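You operate a simulated robot arm through the tools that you are given. There is no shell and no other tool. Be economical: measure what you need, move in short steps, check, and stop when the job is done.

Carry out the task below with a simulated robot arm. There is one attempt and no reset: what you move stays moved.

TASK
Turn the stop knob to 6 mm.
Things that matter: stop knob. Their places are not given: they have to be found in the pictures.

It is judged by the outcome, as a careful person would: the job done as asked, and still so three seconds after it is handed in. It fails if anything else is knocked over, pushed out of place, dropped, spilled or broken.

THE ROBOT
A 7-joint arm with a two-finger parallel gripper, fixed in place. Base frame: the origin is at the foot of the arm, x ahead of it, y to its left, z up. Lengths are in m, angles in rad, forces in N, time in s.
Its first joint turns from -1.152 to 1.152 rad. Payload 2.4 kg.
Tool frame: the origin (TCP) lies between the finger pads and is the grasp point; the fingertips stand 0.03 m ahead of it; z points along the fingers, y is the line along which they close. The gripper opens to 0.094 m. The fingers are 0.028 m wide and 0.01 m thick; the gripper's body (0.05 by 0.096 m) begins 0.055 m behind the TCP.
Orientation is that of the tool frame in the base frame, as [roll, pitch, yaw] about the fixed x, y, z axes, in that order (R = Rz(yaw) Ry(pitch) Rx(roll)). With the fingers straight down and closing along the base's y, the tool's x points along the base's -x, its y along +y and its z along -z.

THE INTERFACE
- The arm moves only by the tool move_arm. Its argument "moves" is a list of rows, each an object of numbers (a shift or turn left out is 0, a gripper value left out holds the last): "fingers": the opening, from 0 (shut) to 1 (fully open); "x", "y", "z": the shift along the base's x, y, z in m; "rx", "ry", "rz": the turn, a rotation vector about the base's x, y, z in rad. In form: [{"fingers": .., "x": .., "y": .., "z": .., "rx": .., "ry": .., "rz": ..}, ...]. A call has 1 to 12 rows; each row shifts and turns the commanded pose from where the row before left it. A row lasts 0.2 s, in which the tool goes at most 0.05 m and 0.15 rad; a call with a longer step from one row to the next is refused whole, and so is a gripper value outside its range. A pose out of reach is approached as far as the arm can. The call stops where the force on the tool passes 40 N (or 10 N more than at its start, if that is more) or the arm is blocked; 0.2 s more then pass. The fingers move at their own pace (about 0.153 m/s each) and stop on an object; they squeeze with about 29 N. The grip force told is the motor's: it shows also when the fingers shut on nothing. Time passes only in rows, and 0.2 s behind the last, so rows that do not move let the fingers close. It gives the time, the measured TCP pose, the force on the tool (base axes), the opening and the grip force at its end, in the units of the frame above (readings bear some noise), and new pictures: "pictures" is both (left out), scene, wrist or none.
- Cameras (640 x 400 px; columns grow to the right, rows downward): "scene" is fixed at [0.0562, 0.4883, 1.4596]; the picture's right is [-0.56, -0.83, 0.00], its down [-0.35, 0.24, -0.91] and it looks along [0.75, -0.51, -0.42] (base axes); focal length 280 px, centre (320, 200). "wrist" rides on the gripper at [-0.037, 0, -0.058] in the tool frame; the picture's right is [0.00, -1.00, 0.00], its down [0.97, 0.00, -0.24] and it looks along [0.24, 0.00, 0.97] (tool axes); focal length 218 px, centre (320, 200).
- locate(camera, pixels): for up to 12 pixels [column, row] of the newest picture of that camera ("zoom" is the newest enlarged one), the place [x, y, z] in the base frame of the surface seen there, good to about 0.003 m. No time passes.
- close_up(camera, box): a new picture of the part [left, top, right, bottom] of that camera's present view, enlarged. No time passes.
- job_done(): hands the job in; it is judged then, once.

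Work in short steps. Measure before you move; look again where a grasp or a placing could have gone wrong, and mend it. You have 60 turns and 100 pictures in all, the two below and enlarged ones among them. Open the gripper and draw the arm clear of the work before you hand the job in, unless the task says otherwise; then end with one line.

The tools are called after "Call:" as name(argument=value, ...) on one line, values as JSON. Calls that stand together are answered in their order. move_arm: Moves the arm, as the interface text tells. Its arguments: {"type":"object","properties":{"moves":{"type":"array"},"pictures":{"type":"string","enum":["both","scene","wrist","none"]}},"required":["moves"]} The other tools are called the same way: locate (camera, pixels) gives the place of the surface under pixels of a picture; close_up (camera, box) takes an enlarged picture of a part of a camera's view; job_done () hands the job in.

At the start:

```text
clock: 0.0
tool_pos: [0.2538, 0.3197, 1.3238]
tool_rot: [3.141, 0.0, 3.141]
wrist_force: [-0.6, 0.1, -0.7]
finger_gap: 0.0939
grasp_force: 0.0
```

scene: 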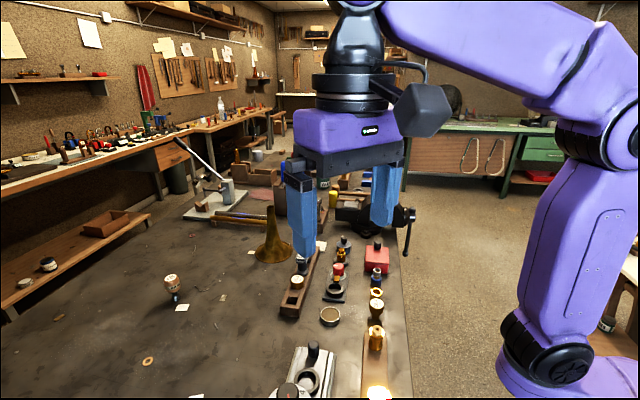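
wrist: 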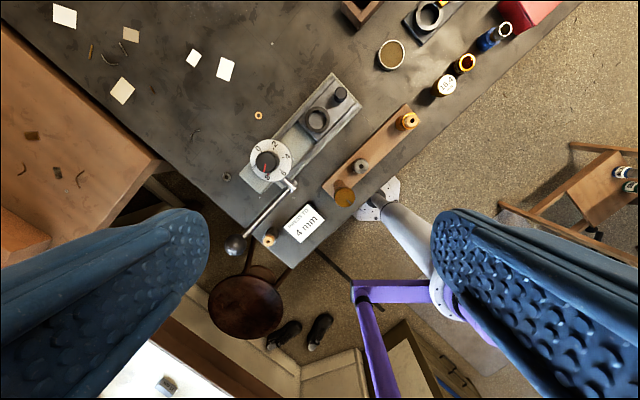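

The wrist picture shows a dial at about (268,160) with numbers and a lever, and a card "4 mm" at (303,222). I take a closer look.

Call:
close_up(camera="wrist", box=[220, 120, 320, 190])

Call:
close_up(camera="wrist", box=[200, 60, 420, 260])

Call:
locate(camera="wrist", pixels=[[266, 160], [266, 168], [255, 148], [284, 155], [283, 178], [235, 245], [290, 188], [316, 120], [340, 94], [303, 222], [256, 186], [268, 240]])

```text
5.71 times, centred on (270, 155) of wrist
```

zoom: 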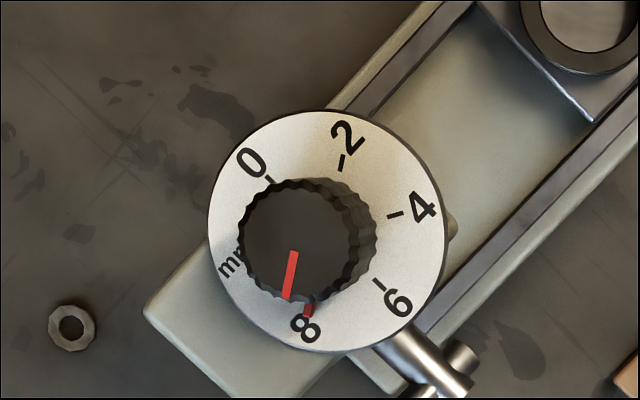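

```text
2.00 times, centred on (310, 160) of wrist
```

zoom: 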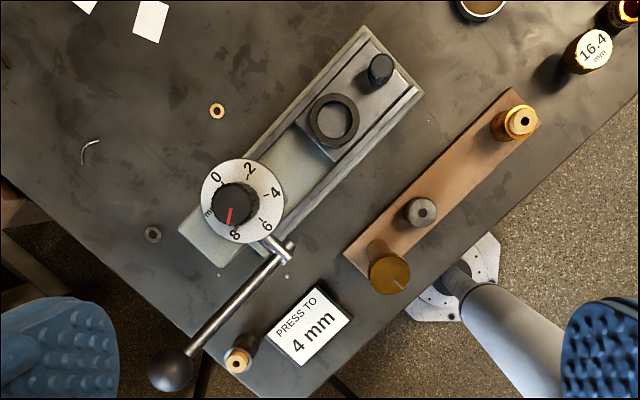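

```text
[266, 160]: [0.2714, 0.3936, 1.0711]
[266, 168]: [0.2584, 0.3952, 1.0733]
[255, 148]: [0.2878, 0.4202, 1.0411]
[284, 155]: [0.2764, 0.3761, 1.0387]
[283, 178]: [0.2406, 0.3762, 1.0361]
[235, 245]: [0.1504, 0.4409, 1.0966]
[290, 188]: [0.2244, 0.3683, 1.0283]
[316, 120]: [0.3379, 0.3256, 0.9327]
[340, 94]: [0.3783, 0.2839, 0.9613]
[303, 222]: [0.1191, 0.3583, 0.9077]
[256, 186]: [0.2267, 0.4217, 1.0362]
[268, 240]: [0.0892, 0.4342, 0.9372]
```

The knob's red pointer reads just under 8. The knob axis is at about (0.269, 0.396), with its top at z≈1.072 and the dial face at 1.037. I move above it with the tool pre-turned by -0.45 rad and look again.

Call:
move_arm(moves=[{"fingers": 1, "x": 0.005, "y": 0.026, "rz": -0.15}, {"x": 0.005, "y": 0.025, "rz": -0.15}, {"x": 0.005, "y": 0.025, "rz": -0.15}, {"z": -0.04}, {"z": -0.04}, {"z": -0.04}, {}])

```text
clock: 1.6
tool_pos: [0.2703, 0.3962, 1.2047]
tool_rot: [-3.141, -0.001, 2.692]
wrist_force: [0.4, -0.4, -0.3]
finger_gap: 0.0941
grasp_force: 0.0
```

scene: 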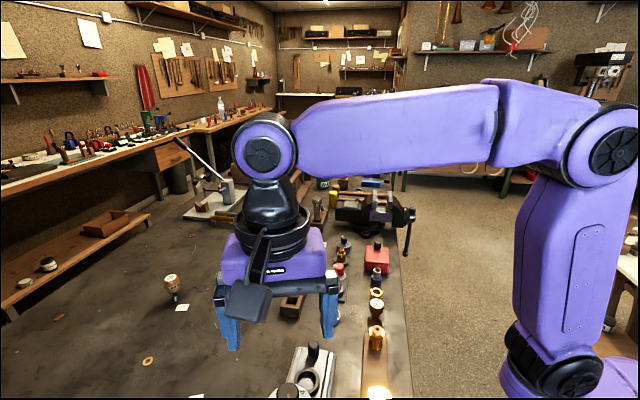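
wrist: 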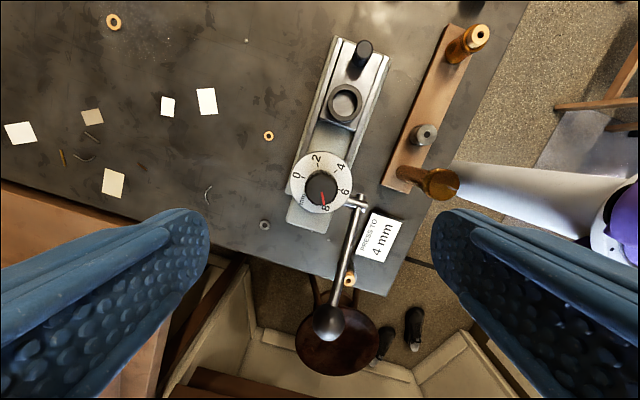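

The knob top sits at about (321,187), under the tool axis as expected. I take a close-up of the pointer and measure the heights around it.

Call:
close_up(camera="wrist", box=[264, 150, 376, 220])

Call:
locate(camera="wrist", pixels=[[320, 184], [308, 188], [332, 188], [320, 174], [298, 188], [345, 180], [330, 320], [355, 202]])

```text
5.71 times, centred on (320, 185) of wrist
```

zoom: 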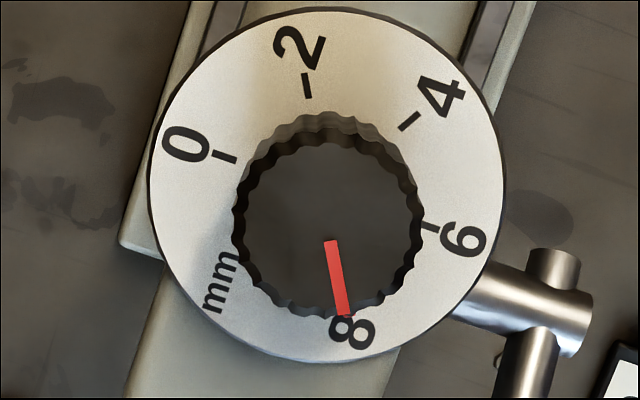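

```text
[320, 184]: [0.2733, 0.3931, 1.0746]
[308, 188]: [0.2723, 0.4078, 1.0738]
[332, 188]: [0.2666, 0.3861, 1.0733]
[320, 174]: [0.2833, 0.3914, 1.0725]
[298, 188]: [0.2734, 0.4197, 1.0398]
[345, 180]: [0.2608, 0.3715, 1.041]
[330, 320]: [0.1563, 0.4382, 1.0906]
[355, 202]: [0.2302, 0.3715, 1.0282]
```

The pointer is at about 80° in the image, and the 6 tick is at about 22°, so the turn is about +57° (counter-clockwise from above). I go down to TCP z≈1.076 and close on the knob.

Call:
move_arm(moves=[{"fingers": 1, "z": -0.045}, {"z": -0.045}, {"z": -0.025}, {"z": -0.013}, {}, {"fingers": 0}, {}, {}])

```text
clock: 3.4
tool_pos: [0.2687, 0.3954, 1.078]
tool_rot: [-3.142, 0.001, 2.692]
wrist_force: [6.3, 11.3, -9.5]
finger_gap: 0.0292
grasp_force: 45.1
```

scene: 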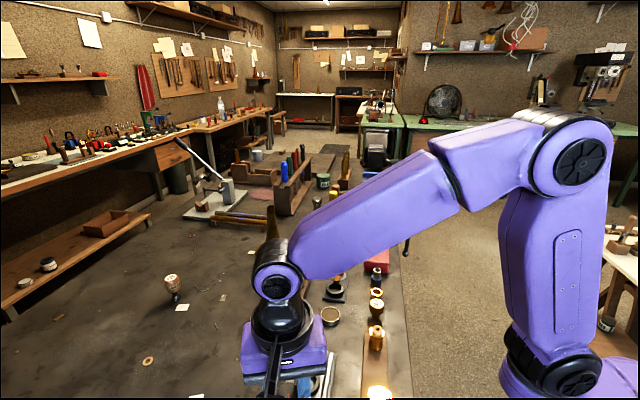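
wrist: 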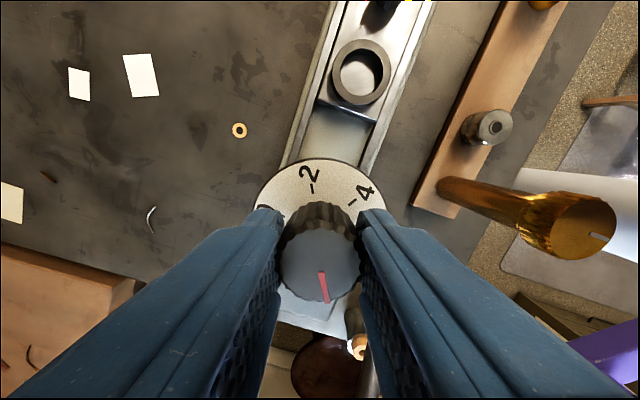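

The fingers hold the knob at a 29 mm opening. I turn +0.9 rad and check.

Call:
move_arm(moves=[{"fingers": 0, "rz": 0.1}, {"rz": 0.1}, {"rz": 0.1}, {"rz": 0.1}, {"rz": 0.1}, {"rz": 0.1}, {"rz": 0.1}, {"rz": 0.1}, {"rz": 0.1}, {}], pictures="wrist")

```text
clock: 5.6
tool_pos: [0.2689, 0.3951, 1.0766]
tool_rot: [3.14, 0.002, -2.689]
wrist_force: [-0.9, 0.7, 36.0]
finger_gap: 0.0289
grasp_force: 45.1
```

wrist: 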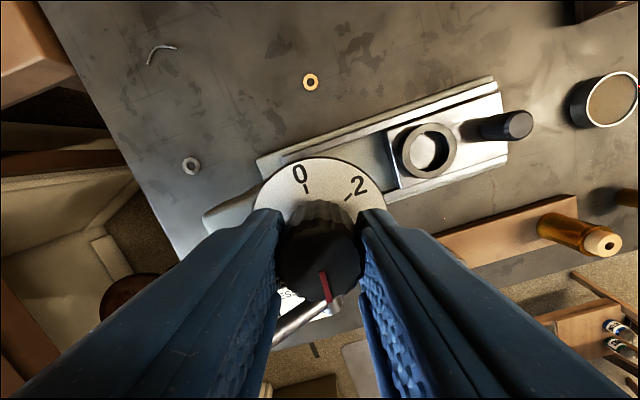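

The tool turned 0.9 rad and the pointer moved with it, but the vertical force is 36 N. I open the fingers, rise straight up and read the dial.

Call:
move_arm(moves=[{"fingers": 1}, {}, {"z": 0.02}, {"z": 0.04}, {"z": 0.045}, {"z": 0.023}, {}], pictures="wrist")

Call:
close_up(camera="wrist", box=[264, 150, 376, 220])

```text
clock: 7.2
tool_pos: [0.2703, 0.3965, 1.2062]
tool_rot: [-3.14, 0.0, -2.692]
wrist_force: [0.1, -0.9, 0.8]
finger_gap: 0.094
grasp_force: 0.0
```

wrist: 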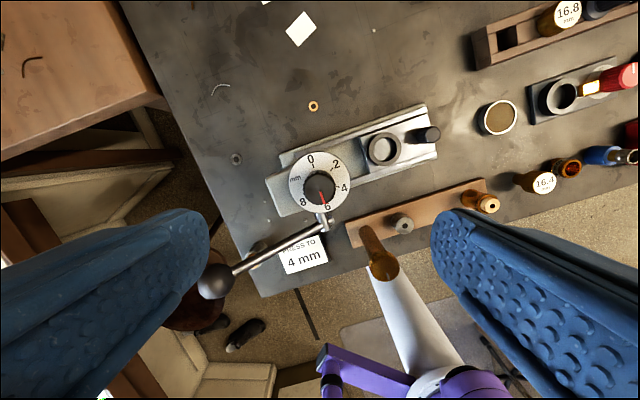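

```text
5.71 times, centred on (320, 185) of wrist
```

zoom: 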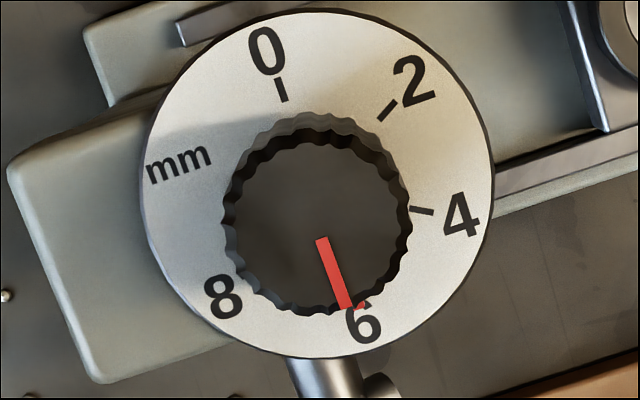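

After correcting for the camera tilt, the ticks are 60° apart. The 6 tick should be at about 70.7°, and the pointer measures about 70.2°, which reads about 6.0. I check this with a tighter picture and the locations.

Call:
close_up(camera="wrist", box=[296, 180, 344, 210])

Call:
close_up(camera="wrist", box=[284, 145, 356, 190])

```text
13.33 times, centred on (320, 195) of wrist
```

zoom: 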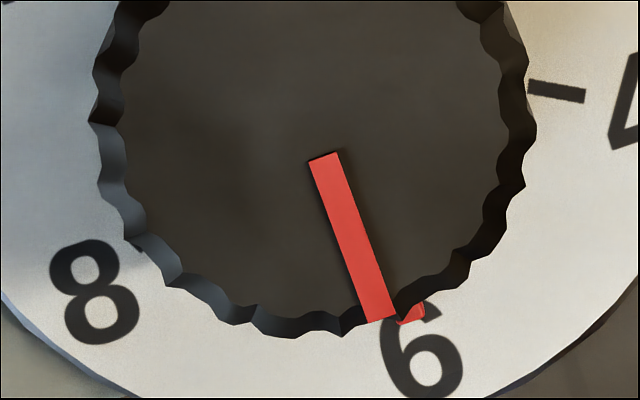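

```text
8.89 times, centred on (320, 168) of wrist
```

zoom: 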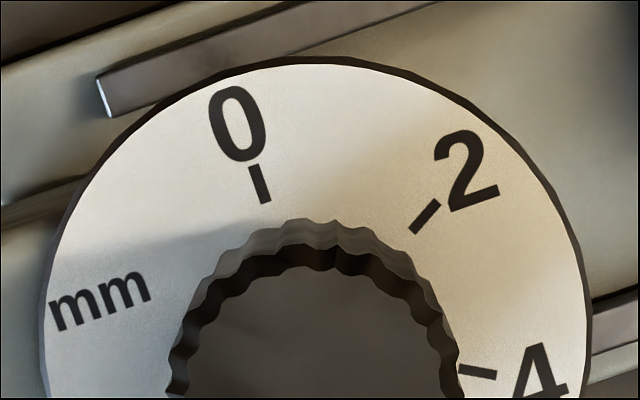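

The pointer (about 70.8°) lines up with the opposite of the 0 tick and with the 4 tick plus 60° (about 70°), so it reads 6 within a few hundredths. I draw the arm further clear.

Call:
move_arm(moves=[{"fingers": 1, "z": 0.04}, {"z": 0.04}, {"z": 0.03}, {}], pictures="both")

```text
clock: 8.2
tool_pos: [0.271, 0.3967, 1.3148]
tool_rot: [-3.141, 0.0, -2.691]
wrist_force: [0.5, 0.2, 0.2]
finger_gap: 0.0939
grasp_force: 0.2
```

scene: 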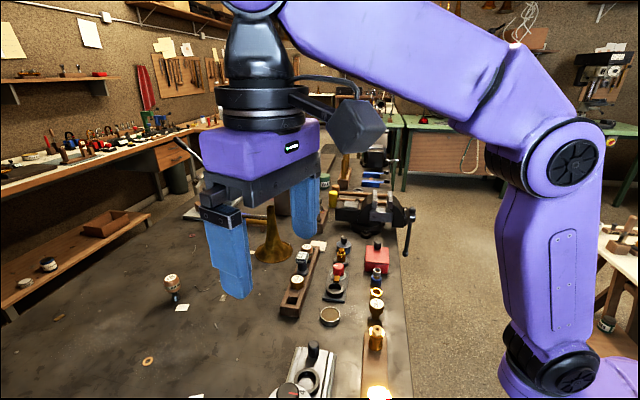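
wrist: 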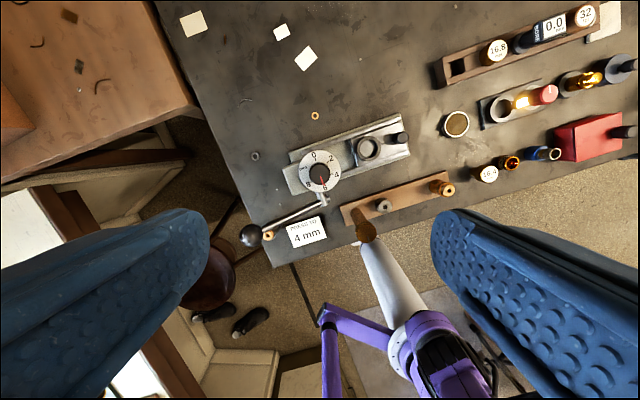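

The knob is set, the gripper is open and the arm is clear, so I hand the job in.

Call:
job_done()

```text
The job is handed in.
```

The stop knob now reads 6 mm, within a few hundredths as measured from the pictures; I saw nothing else disturbed, and the arm is clear with the gripper open. A card by the press says "PRESS TO 4 mm", but I set 6 mm as you asked.
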